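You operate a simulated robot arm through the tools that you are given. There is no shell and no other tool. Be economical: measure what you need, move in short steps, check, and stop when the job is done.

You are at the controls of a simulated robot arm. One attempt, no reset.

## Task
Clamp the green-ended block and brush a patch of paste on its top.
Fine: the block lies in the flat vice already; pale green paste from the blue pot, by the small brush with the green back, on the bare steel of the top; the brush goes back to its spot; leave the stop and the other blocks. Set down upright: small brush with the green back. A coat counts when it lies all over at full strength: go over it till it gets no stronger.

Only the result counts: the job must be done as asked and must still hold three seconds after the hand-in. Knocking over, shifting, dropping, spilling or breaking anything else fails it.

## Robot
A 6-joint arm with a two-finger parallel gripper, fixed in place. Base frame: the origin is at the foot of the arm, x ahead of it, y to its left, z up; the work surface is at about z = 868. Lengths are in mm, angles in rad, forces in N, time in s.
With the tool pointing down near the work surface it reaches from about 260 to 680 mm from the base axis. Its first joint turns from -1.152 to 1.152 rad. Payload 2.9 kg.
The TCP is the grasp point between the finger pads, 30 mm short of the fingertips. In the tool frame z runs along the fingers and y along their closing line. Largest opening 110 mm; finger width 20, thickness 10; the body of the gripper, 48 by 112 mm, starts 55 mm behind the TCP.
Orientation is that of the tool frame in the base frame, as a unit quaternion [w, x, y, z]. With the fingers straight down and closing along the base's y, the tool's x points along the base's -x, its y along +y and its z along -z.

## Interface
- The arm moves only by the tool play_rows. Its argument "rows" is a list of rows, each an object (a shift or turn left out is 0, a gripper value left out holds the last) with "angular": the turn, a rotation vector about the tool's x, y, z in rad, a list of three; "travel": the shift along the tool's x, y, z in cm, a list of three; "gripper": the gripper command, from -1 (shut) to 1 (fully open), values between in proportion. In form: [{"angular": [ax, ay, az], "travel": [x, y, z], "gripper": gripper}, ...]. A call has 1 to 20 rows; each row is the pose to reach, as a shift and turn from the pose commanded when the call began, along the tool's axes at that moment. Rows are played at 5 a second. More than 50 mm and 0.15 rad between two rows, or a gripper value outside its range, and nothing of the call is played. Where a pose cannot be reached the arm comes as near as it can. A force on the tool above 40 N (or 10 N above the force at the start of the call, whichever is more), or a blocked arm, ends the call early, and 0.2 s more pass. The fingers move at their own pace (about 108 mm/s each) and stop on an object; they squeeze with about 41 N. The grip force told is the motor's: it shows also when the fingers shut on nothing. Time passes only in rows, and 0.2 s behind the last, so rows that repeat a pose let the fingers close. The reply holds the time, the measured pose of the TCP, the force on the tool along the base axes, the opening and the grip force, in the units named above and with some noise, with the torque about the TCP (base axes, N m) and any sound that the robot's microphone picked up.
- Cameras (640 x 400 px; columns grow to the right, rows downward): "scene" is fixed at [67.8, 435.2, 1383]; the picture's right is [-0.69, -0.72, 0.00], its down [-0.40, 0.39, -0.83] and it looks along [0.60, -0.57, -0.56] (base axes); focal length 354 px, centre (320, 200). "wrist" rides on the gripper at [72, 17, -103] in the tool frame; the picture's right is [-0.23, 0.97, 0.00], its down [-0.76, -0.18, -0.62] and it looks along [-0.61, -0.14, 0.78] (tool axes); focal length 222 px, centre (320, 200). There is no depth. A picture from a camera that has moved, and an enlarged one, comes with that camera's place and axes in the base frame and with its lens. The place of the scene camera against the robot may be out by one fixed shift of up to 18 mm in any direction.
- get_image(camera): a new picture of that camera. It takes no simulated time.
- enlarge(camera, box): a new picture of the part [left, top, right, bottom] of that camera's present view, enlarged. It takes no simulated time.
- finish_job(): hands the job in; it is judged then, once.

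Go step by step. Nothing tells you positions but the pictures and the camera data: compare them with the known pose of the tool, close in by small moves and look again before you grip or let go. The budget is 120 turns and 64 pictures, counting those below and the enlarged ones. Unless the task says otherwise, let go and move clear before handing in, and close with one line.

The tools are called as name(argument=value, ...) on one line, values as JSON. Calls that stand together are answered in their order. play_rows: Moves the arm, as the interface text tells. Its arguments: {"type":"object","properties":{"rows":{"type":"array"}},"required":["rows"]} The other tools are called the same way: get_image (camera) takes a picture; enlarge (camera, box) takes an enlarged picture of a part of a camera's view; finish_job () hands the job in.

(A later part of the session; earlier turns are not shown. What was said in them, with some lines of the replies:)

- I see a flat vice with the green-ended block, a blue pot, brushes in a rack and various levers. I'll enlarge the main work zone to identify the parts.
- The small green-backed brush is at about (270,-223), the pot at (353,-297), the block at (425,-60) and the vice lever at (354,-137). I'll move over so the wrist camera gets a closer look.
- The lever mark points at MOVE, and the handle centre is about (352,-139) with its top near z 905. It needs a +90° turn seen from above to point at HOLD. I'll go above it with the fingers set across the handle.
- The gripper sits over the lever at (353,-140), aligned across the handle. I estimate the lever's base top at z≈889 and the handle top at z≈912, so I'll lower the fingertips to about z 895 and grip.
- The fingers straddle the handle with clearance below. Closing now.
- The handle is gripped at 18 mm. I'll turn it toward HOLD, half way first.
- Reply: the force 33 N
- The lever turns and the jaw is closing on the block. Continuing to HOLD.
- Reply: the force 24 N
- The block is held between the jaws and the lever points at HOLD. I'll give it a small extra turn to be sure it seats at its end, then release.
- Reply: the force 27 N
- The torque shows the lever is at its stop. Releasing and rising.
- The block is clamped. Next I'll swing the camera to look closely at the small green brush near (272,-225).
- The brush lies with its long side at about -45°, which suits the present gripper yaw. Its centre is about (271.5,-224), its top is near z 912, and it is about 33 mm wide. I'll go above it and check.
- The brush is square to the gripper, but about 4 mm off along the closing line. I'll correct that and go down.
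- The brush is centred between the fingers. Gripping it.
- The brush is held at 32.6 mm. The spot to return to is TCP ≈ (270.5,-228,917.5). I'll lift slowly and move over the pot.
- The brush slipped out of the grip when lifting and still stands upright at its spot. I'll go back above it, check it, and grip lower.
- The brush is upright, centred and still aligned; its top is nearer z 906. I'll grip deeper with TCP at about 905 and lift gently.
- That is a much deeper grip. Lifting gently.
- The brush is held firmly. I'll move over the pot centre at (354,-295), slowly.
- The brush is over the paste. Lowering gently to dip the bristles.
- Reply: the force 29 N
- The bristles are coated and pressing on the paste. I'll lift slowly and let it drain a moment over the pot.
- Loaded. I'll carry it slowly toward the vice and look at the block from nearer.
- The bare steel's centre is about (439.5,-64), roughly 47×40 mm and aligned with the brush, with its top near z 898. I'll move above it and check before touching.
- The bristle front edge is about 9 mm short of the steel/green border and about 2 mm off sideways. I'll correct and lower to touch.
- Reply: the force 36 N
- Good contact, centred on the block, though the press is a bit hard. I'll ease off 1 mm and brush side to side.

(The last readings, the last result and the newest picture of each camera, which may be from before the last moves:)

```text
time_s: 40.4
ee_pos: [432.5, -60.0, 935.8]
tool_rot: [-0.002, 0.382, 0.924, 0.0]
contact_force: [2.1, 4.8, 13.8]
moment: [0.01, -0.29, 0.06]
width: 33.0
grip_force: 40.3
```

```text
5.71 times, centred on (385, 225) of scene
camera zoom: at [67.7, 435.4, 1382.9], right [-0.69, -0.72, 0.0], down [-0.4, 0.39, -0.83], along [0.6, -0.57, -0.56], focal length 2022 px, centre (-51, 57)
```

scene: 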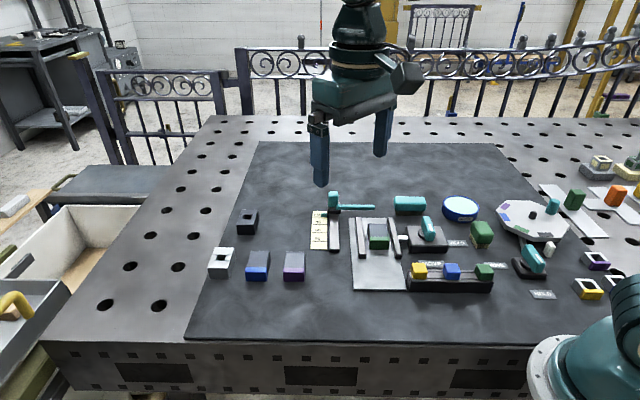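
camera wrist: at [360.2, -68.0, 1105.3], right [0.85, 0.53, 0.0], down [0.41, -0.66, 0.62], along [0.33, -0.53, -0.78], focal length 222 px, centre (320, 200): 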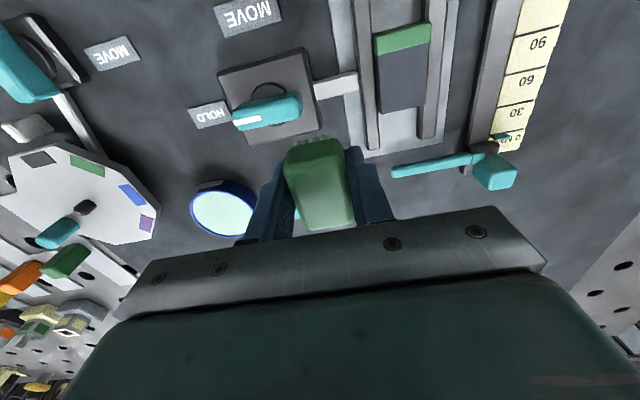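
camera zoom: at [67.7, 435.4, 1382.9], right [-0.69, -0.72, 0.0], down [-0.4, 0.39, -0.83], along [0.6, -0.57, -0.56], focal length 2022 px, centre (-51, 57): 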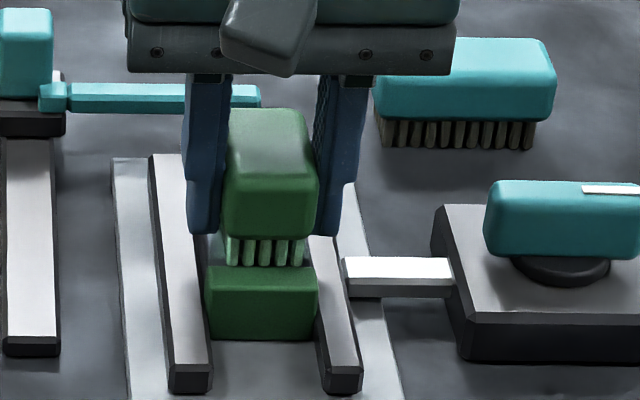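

Lifting off to view the coat.

play_rows(rows=[{"travel": [0, 0, -0.5]}, {"travel": [0, 0, -1.5]}, {"travel": [0, 0, -3]}, {"travel": [-1.5, 0, -4]}, {"travel": [-3.5, 0, -4.5]}, {"travel": [-5, 0, -4.5]}, {"travel": [-5, 0, -4.5]}])

enlarge(camera="wrist", box=[250, 20, 400, 160])

enlarge(camera="scene", box=[350, 190, 420, 260])

```text
time_s: 42.0
ee_pos: [469.2, -97.4, 982.5]
tool_rot: [0.0, 0.382, 0.924, -0.001]
contact_force: [0.5, -0.2, -0.5]
moment: [0.03, 0.0, -0.02]
width: 33.1
grip_force: 41.0
```

```text
2.86 times, centred on (325, 90) of wrist
camera zoom: at [430.4, -33.7, 1085.1], right [0.85, 0.53, 0.0], down [0.41, -0.66, 0.62], along [0.33, -0.53, -0.78], focal length 635 px, centre (306, 514)
```

zoom: 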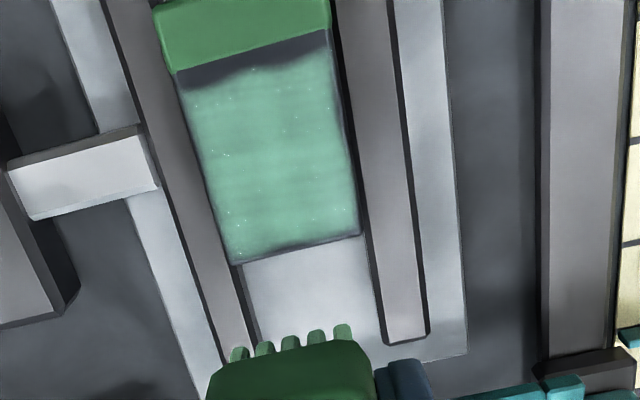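

```text
5.71 times, centred on (385, 225) of scene
camera zoom: at [67.8, 435.2, 1383.0], right [-0.69, -0.72, 0.0], down [-0.4, 0.39, -0.83], along [0.6, -0.57, -0.56], focal length 2022 px, centre (-51, 57)
```

zoom: 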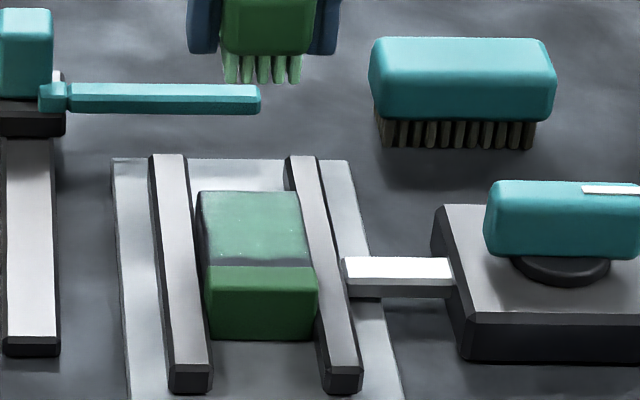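

The coat covers most of the steel; a strip of about 5 mm by the green border and thin edges are still bare. I'll go back for a second pass, reaching further.

play_rows(rows=[{"travel": [2.5, 0, 0]}, {"travel": [5, 0, 1.5]}, {"travel": [5, 0, 3.2]}, {"travel": [5, 0, 4.2]}, {"travel": [5, 0, 4.55]}, {"travel": [5.25, 0, 4.55]}, {"travel": [5.5, 0, 4.55]}, {"travel": [5.5, 0.25, 4.55]}, {"travel": [5.5, 0.5, 4.55]}, {"travel": [5.5, 0.75, 4.55]}, {"travel": [5.5, 0.85, 4.55]}, {"travel": [5.5, 0.5, 4.55]}, {"travel": [5.5, 0.25, 4.55]}, {"travel": [5.5, 0, 4.55]}, {"travel": [5.5, -0.25, 4.55]}, {"travel": [5.5, -0.5, 4.55]}, {"travel": [5.5, -0.75, 4.55]}, {"travel": [5.5, -0.85, 4.55]}, {"travel": [5.25, -0.85, 4.55]}, {"travel": [5.0, -0.85, 4.55]}])

play_rows(rows=[{"travel": [-0.2, 0, 0]}, {"travel": [-0.45, 0, 0]}, {"travel": [-0.45, 0.3, 0]}, {"travel": [-0.45, 0.6, 0]}, {"travel": [-0.45, 0.9, 0]}, {"travel": [-0.45, 1.2, 0]}, {"travel": [-0.45, 1.5, 0]}, {"travel": [-0.45, 1.7, 0]}, {"travel": [-0.2, 1.7, 0]}, {"travel": [0.05, 1.7, 0]}, {"travel": [0.3, 1.7, 0]}, {"travel": [0.3, 1.4, 0]}, {"travel": [0.3, 1.1, 0]}, {"travel": [0.3, 0.85, 0]}, {"travel": [0.3, 0.6, 0]}, {"travel": [0.3, 0.3, 0]}, {"travel": [0.3, 0, 0]}, {"travel": [0, 0.3, 0]}, {"travel": [0, 0.6, 0]}, {"travel": [0, 0.85, 0]}])

play_rows(rows=[{"travel": [0, 0, -0.5]}, {"travel": [0, 0, -1.5]}, {"travel": [0, 0, -3]}, {"travel": [-1.5, 0, -4]}, {"travel": [-3.5, 0, -4.5]}, {"travel": [-5, 0, -4.5]}, {"travel": [-5, 0, -4.5]}])

enlarge(camera="wrist", box=[250, 20, 400, 160])

```text
time_s: 46.2
ee_pos: [425.0, -67.6, 935.6]
tool_rot: [0.0, 0.383, 0.924, -0.001]
contact_force: [-2.7, 1.1, 8.9]
moment: [0.02, 0.0, 0.0]
width: 32.8
grip_force: 41.2
```

```text
time_s: 50.4
ee_pos: [433.8, -59.9, 937.1]
tool_rot: [-0.001, 0.383, 0.924, 0.0]
contact_force: [0.5, 0.6, -0.3]
moment: [0.02, 0.01, 0.03]
width: 33.2
grip_force: 41.4
```

```text
time_s: 52.0
ee_pos: [468.1, -96.4, 979.8]
tool_rot: [0.0, 0.382, 0.924, 0.0]
contact_force: [0.2, 0.2, -0.2]
moment: [-0.01, 0.02, -0.03]
width: 33.2
grip_force: 41.2
```

```text
2.86 times, centred on (325, 90) of wrist
camera zoom: at [430.3, -32.1, 1083.0], right [0.85, 0.53, 0.0], down [0.41, -0.66, 0.62], along [0.33, -0.53, -0.78], focal length 635 px, centre (306, 514)
```

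zoom: 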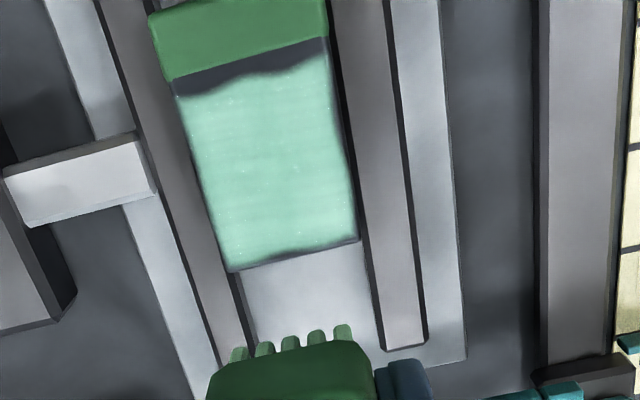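

The coat is stronger and the shape is the same, so the patch area is covered. It is still darker than the paste itself, so I'll re-dip and go over it again.

play_rows(rows=[{"travel": [0, 0, -2]}, {"travel": [-0.7, -2.5, -2]}, {"travel": [-1.3, -5, -2]}, {"travel": [-2, -7.5, -2]}, {"travel": [-2.7, -10, -2]}, {"travel": [-3.3, -12.5, -2]}, {"travel": [-4, -15, -2]}, {"travel": [-4.7, -17.5, -2]}, {"travel": [-5.4, -20, -2]}, {"travel": [-5.92, -22.26, -2]}, {"travel": [-5.92, -22.26, -1]}, {"travel": [-5.92, -22.26, 1.5]}, {"travel": [-5.92, -22.26, 1.5]}])

enlarge(camera="scene", box=[420, 150, 510, 230])

```text
time_s: 54.8
ee_pos: [354.2, -296.3, 967.4]
tool_rot: [0.0, 0.383, 0.924, 0.0]
contact_force: [-0.2, -0.2, -0.1]
moment: [-0.04, 0.01, -0.02]
width: 33.0
grip_force: 41.1
```

```text
5.00 times, centred on (465, 190) of scene
camera zoom: at [67.8, 435.2, 1383.0], right [-0.69, -0.72, 0.0], down [-0.4, 0.39, -0.83], along [0.6, -0.57, -0.56], focal length 1770 px, centre (-405, 250)
```

zoom: 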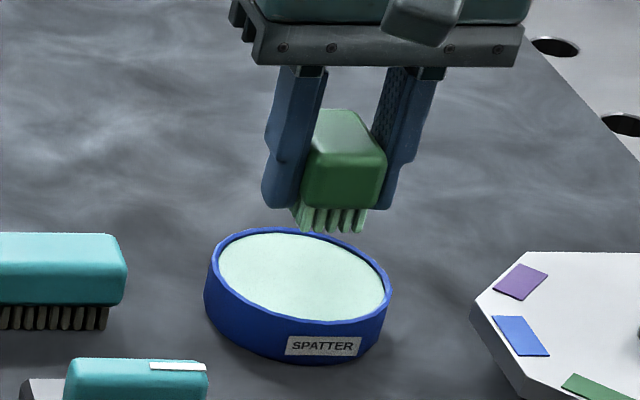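

Over the pot again. Dipping and lifting slowly.

play_rows(rows=[{"travel": [0, 0, 1.5]}, {"travel": [0, 0, 2.8]}, {"travel": [0, 0, 3.4]}, {"travel": [0, 0, 3.75]}, {"travel": [0, 0, 3.75]}, {"travel": [0, 0, 3.75]}])

play_rows(rows=[{"travel": [0, 0, -0.3]}, {"travel": [0, 0, -0.7]}, {"travel": [0, 0, -1.5]}, {"travel": [0, 0, -2.7]}, {"travel": [0, 0, -4]}, {"travel": [0, 0, -5.25]}, {"travel": [0, 0, -7]}, {"travel": [0, 0, -7]}, {"travel": [0, 0, -7]}])

play_rows(rows=[{"travel": [0.5, 1.2, 0]}, {"travel": [1.5, 3.2, 0]}, {"travel": [2.5, 5.2, 0]}, {"travel": [3.5, 7.2, 0]}, {"travel": [4.5, 9.2, 0]}, {"travel": [5.5, 11.2, 0]}, {"travel": [6.5, 13.2, 0]}, {"travel": [7.5, 15.2, 0]}, {"travel": [8.5, 17.2, 0]}, {"travel": [9.5, 19.2, 0]}, {"travel": [10.4, 21.2, 0]}, {"travel": [10.92, 22.26, 0]}, {"travel": [10.92, 22.26, 0]}, {"travel": [10.92, 22.26, 1.5]}, {"travel": [10.92, 22.26, 3]}, {"travel": [10.92, 22.26, 4.5]}, {"travel": [10.92, 22.26, 4.5]}])

```text
time_s: 56.2
ee_pos: [354.4, -296.1, 927.0]
tool_rot: [0.001, 0.383, 0.924, 0.0]
contact_force: [0.7, -0.6, -0.5]
moment: [-0.02, -0.01, -0.01]
width: 33.1
grip_force: 40.9
```

```text
time_s: 58.2
ee_pos: [354.0, -294.9, 998.2]
tool_rot: [0.0, 0.383, 0.924, -0.001]
contact_force: [0.4, 0.7, -0.2]
moment: [0.01, -0.01, -0.01]
width: 33.5
grip_force: 40.8
```

```text
time_s: 61.8
ee_pos: [432.8, -62.9, 954.7]
tool_rot: [0.0, 0.382, 0.924, 0.0]
contact_force: [0.1, 0.0, 0.3]
moment: [0.05, -0.02, 0.0]
width: 33.2
grip_force: 41.2
```

The dip showed no contact, so the brush seems to have been pushed up a little in the grip. I'll check it before going on.

enlarge(camera="scene", box=[350, 180, 420, 250])

```text
5.71 times, centred on (385, 215) of scene
camera zoom: at [67.8, 435.2, 1383.0], right [-0.69, -0.72, 0.0], down [-0.4, 0.39, -0.83], along [0.6, -0.57, -0.56], focal length 2022 px, centre (-51, 114)
```

zoom: 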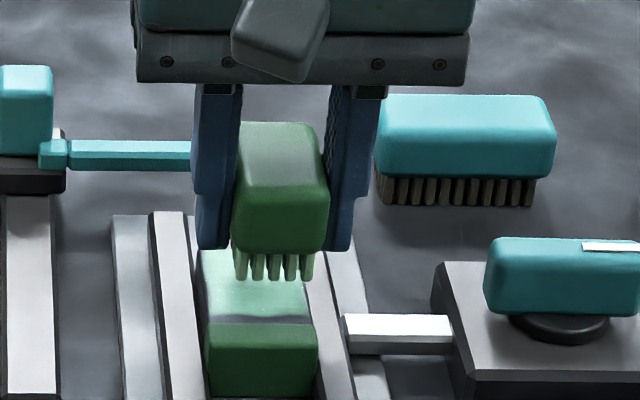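

The brush is straight and still loaded. I'll lower to find contact.

play_rows(rows=[{"travel": [0, 0, 1.2]}, {"travel": [0, 0, 1.7]}, {"travel": [0, 0, 1.9]}, {"travel": [0, 0, 1.9]}])

```text
time_s: 62.8
ee_pos: [433.1, -62.0, 934.6]
tool_rot: [0.001, 0.382, 0.924, 0.001]
contact_force: [-5.6, 1.0, 17.6]
moment: [0.02, 0.19, -0.02]
width: 33.4
grip_force: 40.9
```

Good contact at about 18 N. Brushing another full pass.

play_rows(rows=[{"travel": [0.3, 0.3, 0]}, {"travel": [0.4, 0.6, 0]}, {"travel": [0.4, 0.85, 0]}, {"travel": [0.4, 0.5, 0]}, {"travel": [0.4, 0.2, 0]}, {"travel": [0.4, -0.2, 0]}, {"travel": [0.4, -0.5, 0]}, {"travel": [0.4, -0.85, 0]}, {"travel": [0.1, -0.85, 0]}, {"travel": [-0.2, -0.85, 0]}, {"travel": [-0.4, -0.85, 0]}, {"travel": [-0.4, -0.5, 0]}, {"travel": [-0.4, -0.2, 0]}, {"travel": [-0.4, 0.2, 0]}, {"travel": [-0.4, 0.5, 0]}, {"travel": [-0.4, 0.85, 0]}, {"travel": [-0.1, 0.85, 0]}, {"travel": [0, 0.5, 0]}, {"travel": [0, 0.2, 0]}, {"travel": [0, 0, 0]}])

play_rows(rows=[{"travel": [0, 0, -0.5]}, {"travel": [0, 0, -1.5]}, {"travel": [0, 0, -3]}, {"travel": [-1.5, 0, -4]}, {"travel": [-3.5, 0, -4.5]}, {"travel": [-5, 0, -4.5]}, {"travel": [-5, 0, -4.5]}])

enlarge(camera="wrist", box=[250, 20, 400, 160])

```text
time_s: 67.0
ee_pos: [432.7, -61.2, 934.8]
tool_rot: [-0.001, 0.382, 0.924, 0.0]
contact_force: [1.5, 1.0, -0.4]
moment: [0.01, 0.02, 0.0]
width: 32.8
grip_force: 40.7
```

```text
time_s: 68.6
ee_pos: [468.5, -97.7, 978.5]
tool_rot: [0.0, 0.382, 0.924, 0.0]
contact_force: [-0.9, -0.2, -0.8]
moment: [0.0, 0.01, -0.01]
width: 33.3
grip_force: 41.1
```

```text
2.86 times, centred on (325, 90) of wrist
camera zoom: at [429.6, -34.1, 1081.5], right [0.85, 0.53, 0.0], down [0.41, -0.66, 0.62], along [0.33, -0.53, -0.78], focal length 635 px, centre (306, 514)
```

zoom: 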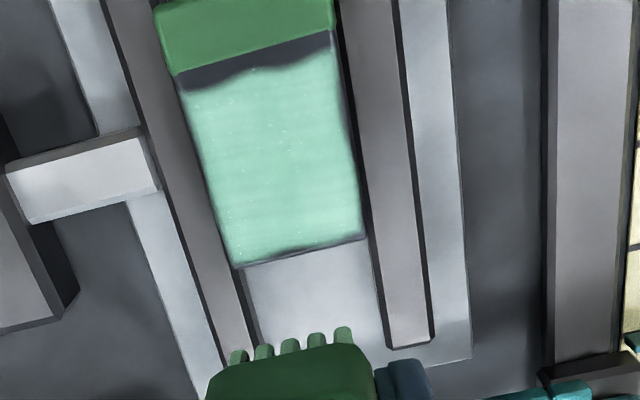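

The colour is close to the previous pass. To be sure it's at full strength, I'll re-dip with real contact and go over once more.

play_rows(rows=[{"travel": [0, 0, -2]}, {"travel": [-0.7, -2.5, -2]}, {"travel": [-1.3, -5, -2]}, {"travel": [-2, -7.5, -2]}, {"travel": [-2.7, -10, -2]}, {"travel": [-3.3, -12.5, -2]}, {"travel": [-4, -15, -2]}, {"travel": [-4.7, -17.5, -2]}, {"travel": [-5.4, -20, -2]}, {"travel": [-5.92, -22.26, -2]}, {"travel": [-5.92, -22.26, -1]}, {"travel": [-5.92, -22.26, 1.5]}, {"travel": [-5.92, -22.26, 3.5]}, {"travel": [-5.92, -22.26, 4.6]}, {"travel": [-5.92, -22.26, 4.6]}])

play_rows(rows=[{"travel": [0, 0, 0.3]}, {"travel": [0, 0, 0.6]}, {"travel": [0, 0, 0.7]}, {"travel": [0, 0, 0.7]}])

```text
time_s: 71.8
ee_pos: [353.6, -296.0, 932.3]
tool_rot: [-0.001, 0.383, 0.924, 0.0]
contact_force: [-0.3, 0.8, -0.5]
moment: [0.02, 0.02, 0.02]
width: 32.9
grip_force: 41.2
```

```text
time_s: 72.8
ee_pos: [355.0, -294.2, 926.5]
tool_rot: [0.002, 0.382, 0.924, -0.001]
contact_force: [-1.3, 0.1, 4.1]
moment: [-0.05, -0.02, -0.01]
width: 32.9
grip_force: 40.7
```

Light contact with the paste. Pressing 1 mm more, then lifting and returning.

play_rows(rows=[{"travel": [0, 0, 0.08]}, {"travel": [0, 0, 0.1]}, {"travel": [0, 0, 0.1]}])

play_rows(rows=[{"travel": [0, 0, -0.3]}, {"travel": [0, 0, -0.7]}, {"travel": [0, 0, -1.5]}, {"travel": [0, 0, -2.7]}, {"travel": [0, 0, -4]}, {"travel": [0, 0, -5.25]}, {"travel": [0, 0, -7]}, {"travel": [0, 0, -7]}, {"travel": [0, 0, -7]}])

play_rows(rows=[{"travel": [0.5, 1.2, 0]}, {"travel": [1.5, 3.2, 0]}, {"travel": [2.5, 5.2, 0]}, {"travel": [3.5, 7.2, 0]}, {"travel": [4.5, 9.2, 0]}, {"travel": [5.5, 11.2, 0]}, {"travel": [6.5, 13.2, 0]}, {"travel": [7.5, 15.2, 0]}, {"travel": [8.5, 17.2, 0]}, {"travel": [9.5, 19.2, 0]}, {"travel": [10.4, 21.2, 0]}, {"travel": [10.92, 22.26, 0]}, {"travel": [10.92, 22.26, 0]}, {"travel": [10.92, 22.26, 1.5]}, {"travel": [10.92, 22.26, 3]}, {"travel": [10.92, 22.26, 4.5]}, {"travel": [10.92, 22.26, 5.6]}, {"travel": [10.92, 22.26, 6.1]}, {"travel": [10.92, 22.26, 6.1]}])

```text
time_s: 73.6
ee_pos: [354.4, -295.3, 925.2]
tool_rot: [0.002, 0.383, 0.924, 0.0]
contact_force: [-5.4, 6.2, 25.8]
moment: [0.11, 0.12, -0.05]
width: 33.5
grip_force: 40.9
```

```text
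time_s: 75.6
ee_pos: [353.6, -295.8, 994.6]
tool_rot: [0.0, 0.383, 0.924, 0.0]
contact_force: [0.1, -0.3, -0.7]
moment: [0.01, 0.01, 0.0]
width: 33.1
grip_force: 40.9
```

```text
time_s: 79.6
ee_pos: [433.6, -60.6, 933.4]
tool_rot: [0.0, 0.383, 0.924, 0.0]
contact_force: [-0.6, -0.6, -0.7]
moment: [-0.02, 0.02, 0.03]
width: 33.3
grip_force: 41.2
```

Properly dipped. Lowering until contact on the block, then a full pass.

play_rows(rows=[{"travel": [0, 0, 0.1]}, {"travel": [0, 0, 0.2]}, {"travel": [0, 0, 0.2]}])

```text
time_s: 80.4
ee_pos: [434.4, -61.0, 932.5]
tool_rot: [0.001, 0.382, 0.924, 0.001]
contact_force: [-8.5, 6.7, 31.5]
moment: [0.15, 0.27, 0.03]
width: 33.2
grip_force: 41.5
```

play_rows(rows=[{"travel": [0.3, 0.3, -0.03]}, {"travel": [0.4, 0.6, -0.03]}, {"travel": [0.4, 0.85, -0.03]}, {"travel": [0.4, 0.5, -0.03]}, {"travel": [0.4, 0.2, -0.03]}, {"travel": [0.4, -0.2, -0.03]}, {"travel": [0.4, -0.5, -0.03]}, {"travel": [0.4, -0.85, -0.03]}, {"travel": [0.1, -0.85, -0.03]}, {"travel": [-0.2, -0.85, 0]}, {"travel": [-0.4, -0.85, 0]}, {"travel": [-0.4, -0.5, 0]}, {"travel": [-0.4, -0.2, 0]}, {"travel": [-0.4, 0.2, 0]}, {"travel": [-0.4, 0.5, 0]}, {"travel": [-0.4, 0.85, 0]}, {"travel": [-0.1, 0.85, 0]}, {"travel": [0, 0.5, 0]}, {"travel": [0, 0.2, 0]}, {"travel": [0, 0, 0]}])

play_rows(rows=[{"travel": [0.3, -0.3, 0.03]}, {"travel": [0.4, -0.6, 0.05]}, {"travel": [0.4, -0.85, 0.05]}, {"travel": [0.2, -0.85, 0.05]}, {"travel": [-0.1, -0.85, 0.05]}, {"travel": [-0.4, -0.85, 0.05]}, {"travel": [-0.4, -0.4, 0.05]}, {"travel": [-0.1, -0.4, 0.05]}, {"travel": [0.4, -0.4, 0.05]}, {"travel": [0.4, 0, 0.05]}, {"travel": [0, 0, 0.05]}, {"travel": [-0.4, 0, 0.05]}, {"travel": [-0.4, 0.4, 0.05]}, {"travel": [0, 0.4, 0.05]}, {"travel": [0.4, 0.4, 0.05]}, {"travel": [0.4, 0.85, 0.05]}, {"travel": [0, 0.85, 0.05]}, {"travel": [-0.4, 0.85, 0.05]}, {"travel": [-0.2, 0.4, 0.05]}, {"travel": [0, 0, 0.05]}])

play_rows(rows=[{"travel": [0, 0, -0.5]}, {"travel": [0, 0, -1.5]}, {"travel": [0, 0, -3]}, {"travel": [-1.5, 0, -4]}, {"travel": [-3.5, 0, -4.5]}, {"travel": [-5, 0, -4.5]}, {"travel": [-5, 0, -4.5]}])

enlarge(camera="wrist", box=[250, 20, 400, 160])

enlarge(camera="scene", box=[350, 190, 420, 260])

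```text
time_s: 84.6
ee_pos: [433.7, -61.0, 931.4]
tool_rot: [0.0, 0.382, 0.924, 0.0]
contact_force: [0.8, 1.7, 4.2]
moment: [-0.02, -0.13, 0.03]
width: 33.0
grip_force: 41.3
```

```text
time_s: 88.8
ee_pos: [433.2, -61.5, 932.0]
tool_rot: [0.001, 0.382, 0.924, 0.0]
contact_force: [3.8, 1.5, 9.9]
moment: [0.02, -0.07, -0.04]
width: 33.2
grip_force: 40.4
```

```text
time_s: 90.4
ee_pos: [467.3, -97.8, 975.7]
tool_rot: [0.0, 0.383, 0.924, 0.0]
contact_force: [-0.2, 0.6, 0.7]
moment: [0.01, 0.0, 0.02]
width: 33.2
grip_force: 41.0
```

```text
2.86 times, centred on (325, 90) of wrist
camera zoom: at [429.4, -34.0, 1078.1], right [0.85, 0.53, 0.0], down [0.41, -0.66, 0.62], along [0.33, -0.53, -0.78], focal length 635 px, centre (306, 514)
```

zoom: 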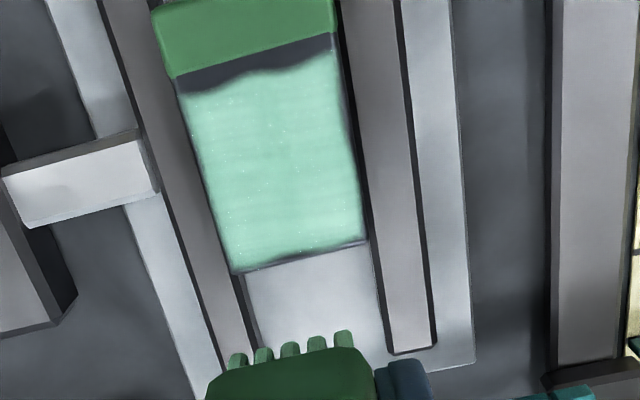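

```text
5.71 times, centred on (385, 225) of scene
camera zoom: at [67.8, 435.2, 1383.0], right [-0.69, -0.72, 0.0], down [-0.4, 0.39, -0.83], along [0.6, -0.57, -0.56], focal length 2022 px, centre (-51, 57)
```

zoom: 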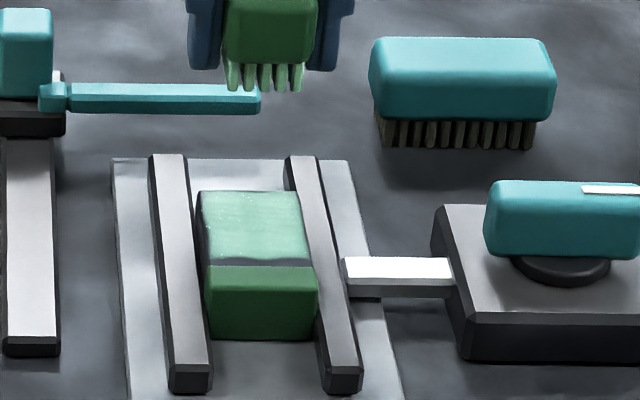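

The coat no longer gets stronger over the last passes, so it's saturated. I'll carry the brush back to its spot and lower it most of the way.

play_rows(rows=[{"travel": [0, 0, -2]}, {"travel": [0.4, -2, -2]}, {"travel": [0.8, -4, -2]}, {"travel": [1.2, -6, -2]}, {"travel": [1.6, -8, -2]}, {"travel": [2.1, -10.3, -2]}, {"travel": [2.6, -12.6, -2]}, {"travel": [3.1, -15, -2]}, {"travel": [3.6, -17.4, -2]}, {"travel": [4.1, -19.8, -2]}, {"travel": [4.6, -22, -2]}, {"travel": [4.78, -23.26, -2]}, {"travel": [4.78, -23.26, -2]}, {"travel": [4.78, -23.26, 0]}, {"travel": [4.78, -23.26, 2.5]}, {"travel": [4.78, -23.26, 4.5]}, {"travel": [4.78, -23.26, 6]}, {"travel": [4.78, -23.26, 6]}])

enlarge(camera="scene", box=[445, 205, 515, 265])

get_image(camera="wrist")

```text
time_s: 94.2
ee_pos: [270.9, -227.2, 917.6]
tool_rot: [-0.001, 0.383, 0.924, 0.0]
contact_force: [0.3, -0.6, -0.8]
moment: [0.03, -0.01, -0.03]
width: 33.3
grip_force: 40.6
```

```text
6.67 times, centred on (480, 235) of scene
camera zoom: at [67.8, 435.2, 1383.0], right [-0.69, -0.72, 0.0], down [-0.4, 0.39, -0.83], along [0.6, -0.57, -0.56], focal length 2360 px, centre (-747, -33)
```

zoom: 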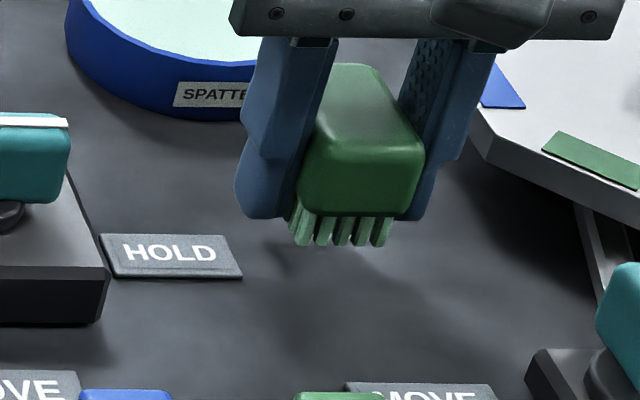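

```text
13 pictures are left
camera wrist: at [232.4, -163.0, 1020.8], right [0.85, 0.53, 0.0], down [0.41, -0.66, 0.62], along [0.33, -0.53, -0.78], focal length 222 px, centre (320, 200)
```

wrist: 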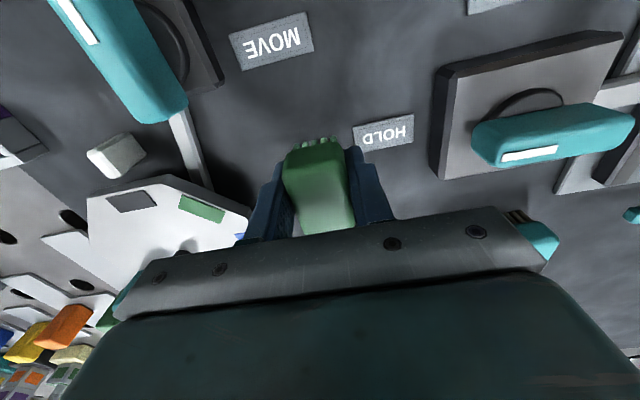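

Above its spot. Lowering to gentle contact.

play_rows(rows=[{"travel": [0, 0, 0.7]}, {"travel": [0, 0, 1.2]}, {"travel": [0, 0, 1.35]}, {"travel": [0, 0, 1.45]}, {"travel": [0, 0, 1.45]}])

enlarge(camera="scene", box=[445, 205, 515, 265])

```text
time_s: 95.4
ee_pos: [270.3, -227.1, 902.6]
tool_rot: [0.0, 0.382, 0.924, 0.0]
contact_force: [-0.2, 0.1, -1.0]
moment: [-0.01, -0.01, 0.02]
width: 33.1
grip_force: 40.7
```

```text
6.67 times, centred on (480, 235) of scene
camera zoom: at [67.8, 435.2, 1383.0], right [-0.69, -0.72, 0.0], down [-0.4, 0.39, -0.83], along [0.6, -0.57, -0.56], focal length 2360 px, centre (-747, -33)
```

zoom: 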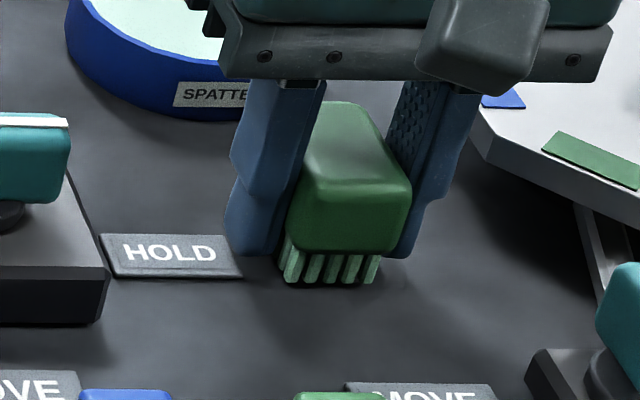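

Almost down, about 1.5 mm above the table and 2 mm off sideways. I'll correct and lower to touch.

play_rows(rows=[{"travel": [0, 0.2, 0]}, {"travel": [0, 0.2, 0.08]}, {"travel": [0, 0.2, 0.15]}, {"travel": [0, 0.2, 0.15]}])

```text
time_s: 96.4
ee_pos: [272.8, -225.2, 900.9]
tool_rot: [0.001, 0.382, 0.924, 0.0]
contact_force: [-0.5, 0.4, -1.2]
moment: [0.0, 0.0, 0.0]
width: 33.2
grip_force: 41.0
```

play_rows(rows=[{"travel": [0, 0, 0.06]}, {"travel": [0, 0, 0.1]}, {"travel": [0, 0, 0.1]}])

enlarge(camera="scene", box=[445, 205, 515, 265])

```text
time_s: 97.2
ee_pos: [271.3, -225.9, 899.8]
tool_rot: [0.002, 0.383, 0.924, 0.0]
contact_force: [-2.2, 2.1, 15.5]
moment: [0.06, 0.05, -0.05]
width: 33.0
grip_force: 41.1
```

```text
6.67 times, centred on (480, 235) of scene
camera zoom: at [67.6, 435.4, 1382.9], right [-0.69, -0.72, 0.0], down [-0.4, 0.39, -0.83], along [0.6, -0.57, -0.56], focal length 2360 px, centre (-747, -33)
```

zoom: 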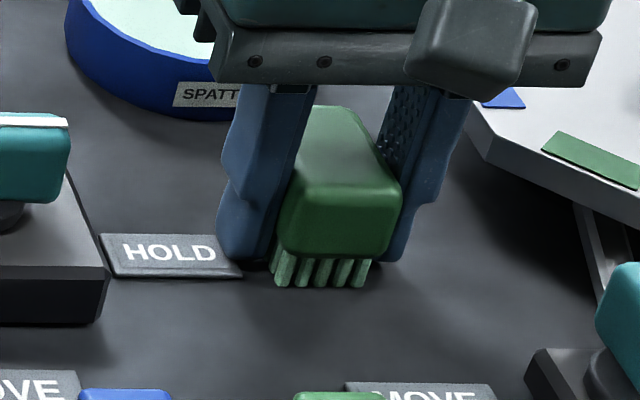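

The brush stands on its spot. Easing up slightly, opening a little, then rising straight up.

play_rows(rows=[{"travel": [0, 0, -0.1]}, {"travel": [0, 0, -0.1], "gripper": -0.15}, {"travel": [0, 0, -0.1]}, {"travel": [0, 0, -0.1]}, {"travel": [0, 0, -1]}, {"travel": [0, 0, -2.5]}, {"travel": [0, 0, -5]}, {"travel": [0, 0, -8]}, {"travel": [0, 0, -11]}, {"travel": [0, 0, -14]}, {"travel": [0, 0, -14]}])

enlarge(camera="scene", box=[445, 205, 515, 265])

get_image(camera="scene")

```text
time_s: 99.6
ee_pos: [272.0, -225.3, 1038.5]
tool_rot: [0.0, 0.382, 0.924, 0.0]
contact_force: [0.3, -0.5, -0.7]
moment: [-0.02, 0.02, 0.01]
width: 46.9
grip_force: 0.1
```

```text
6.67 times, centred on (480, 235) of scene
camera zoom: at [67.8, 435.2, 1383.0], right [-0.69, -0.72, 0.0], down [-0.4, 0.39, -0.83], along [0.6, -0.57, -0.56], focal length 2360 px, centre (-747, -33)
```

zoom: 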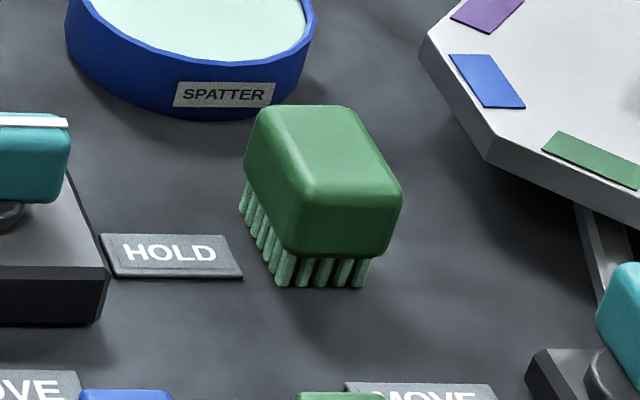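

```text
9 pictures are left
```

scene: 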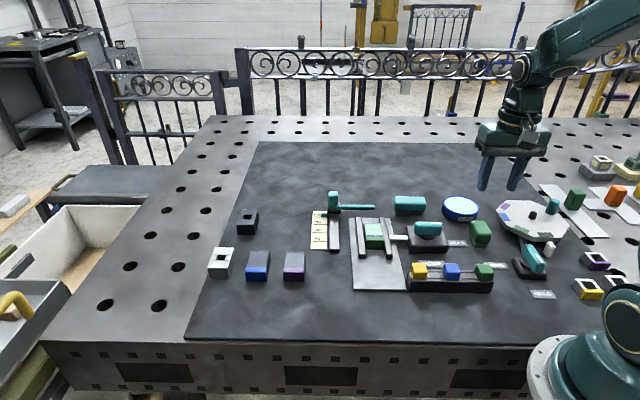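

The result as I see it: the lever is on HOLD with the block clamped, the patch is coated evenly, and the brush stands upright on its spot with the gripper clear. Handing in.

finish_job()

```text
The job is handed in.
```

I clamped the green-ended block in the vice and coated its top with pale green paste until it got no stronger. A bare strip of about 5 mm by the green end didn't change, even with the brush moved over it, so I took it as the edge of the patch. The small green-backed brush is back upright on its spot, within a few millimetres, and the stop and other blocks were left alone.
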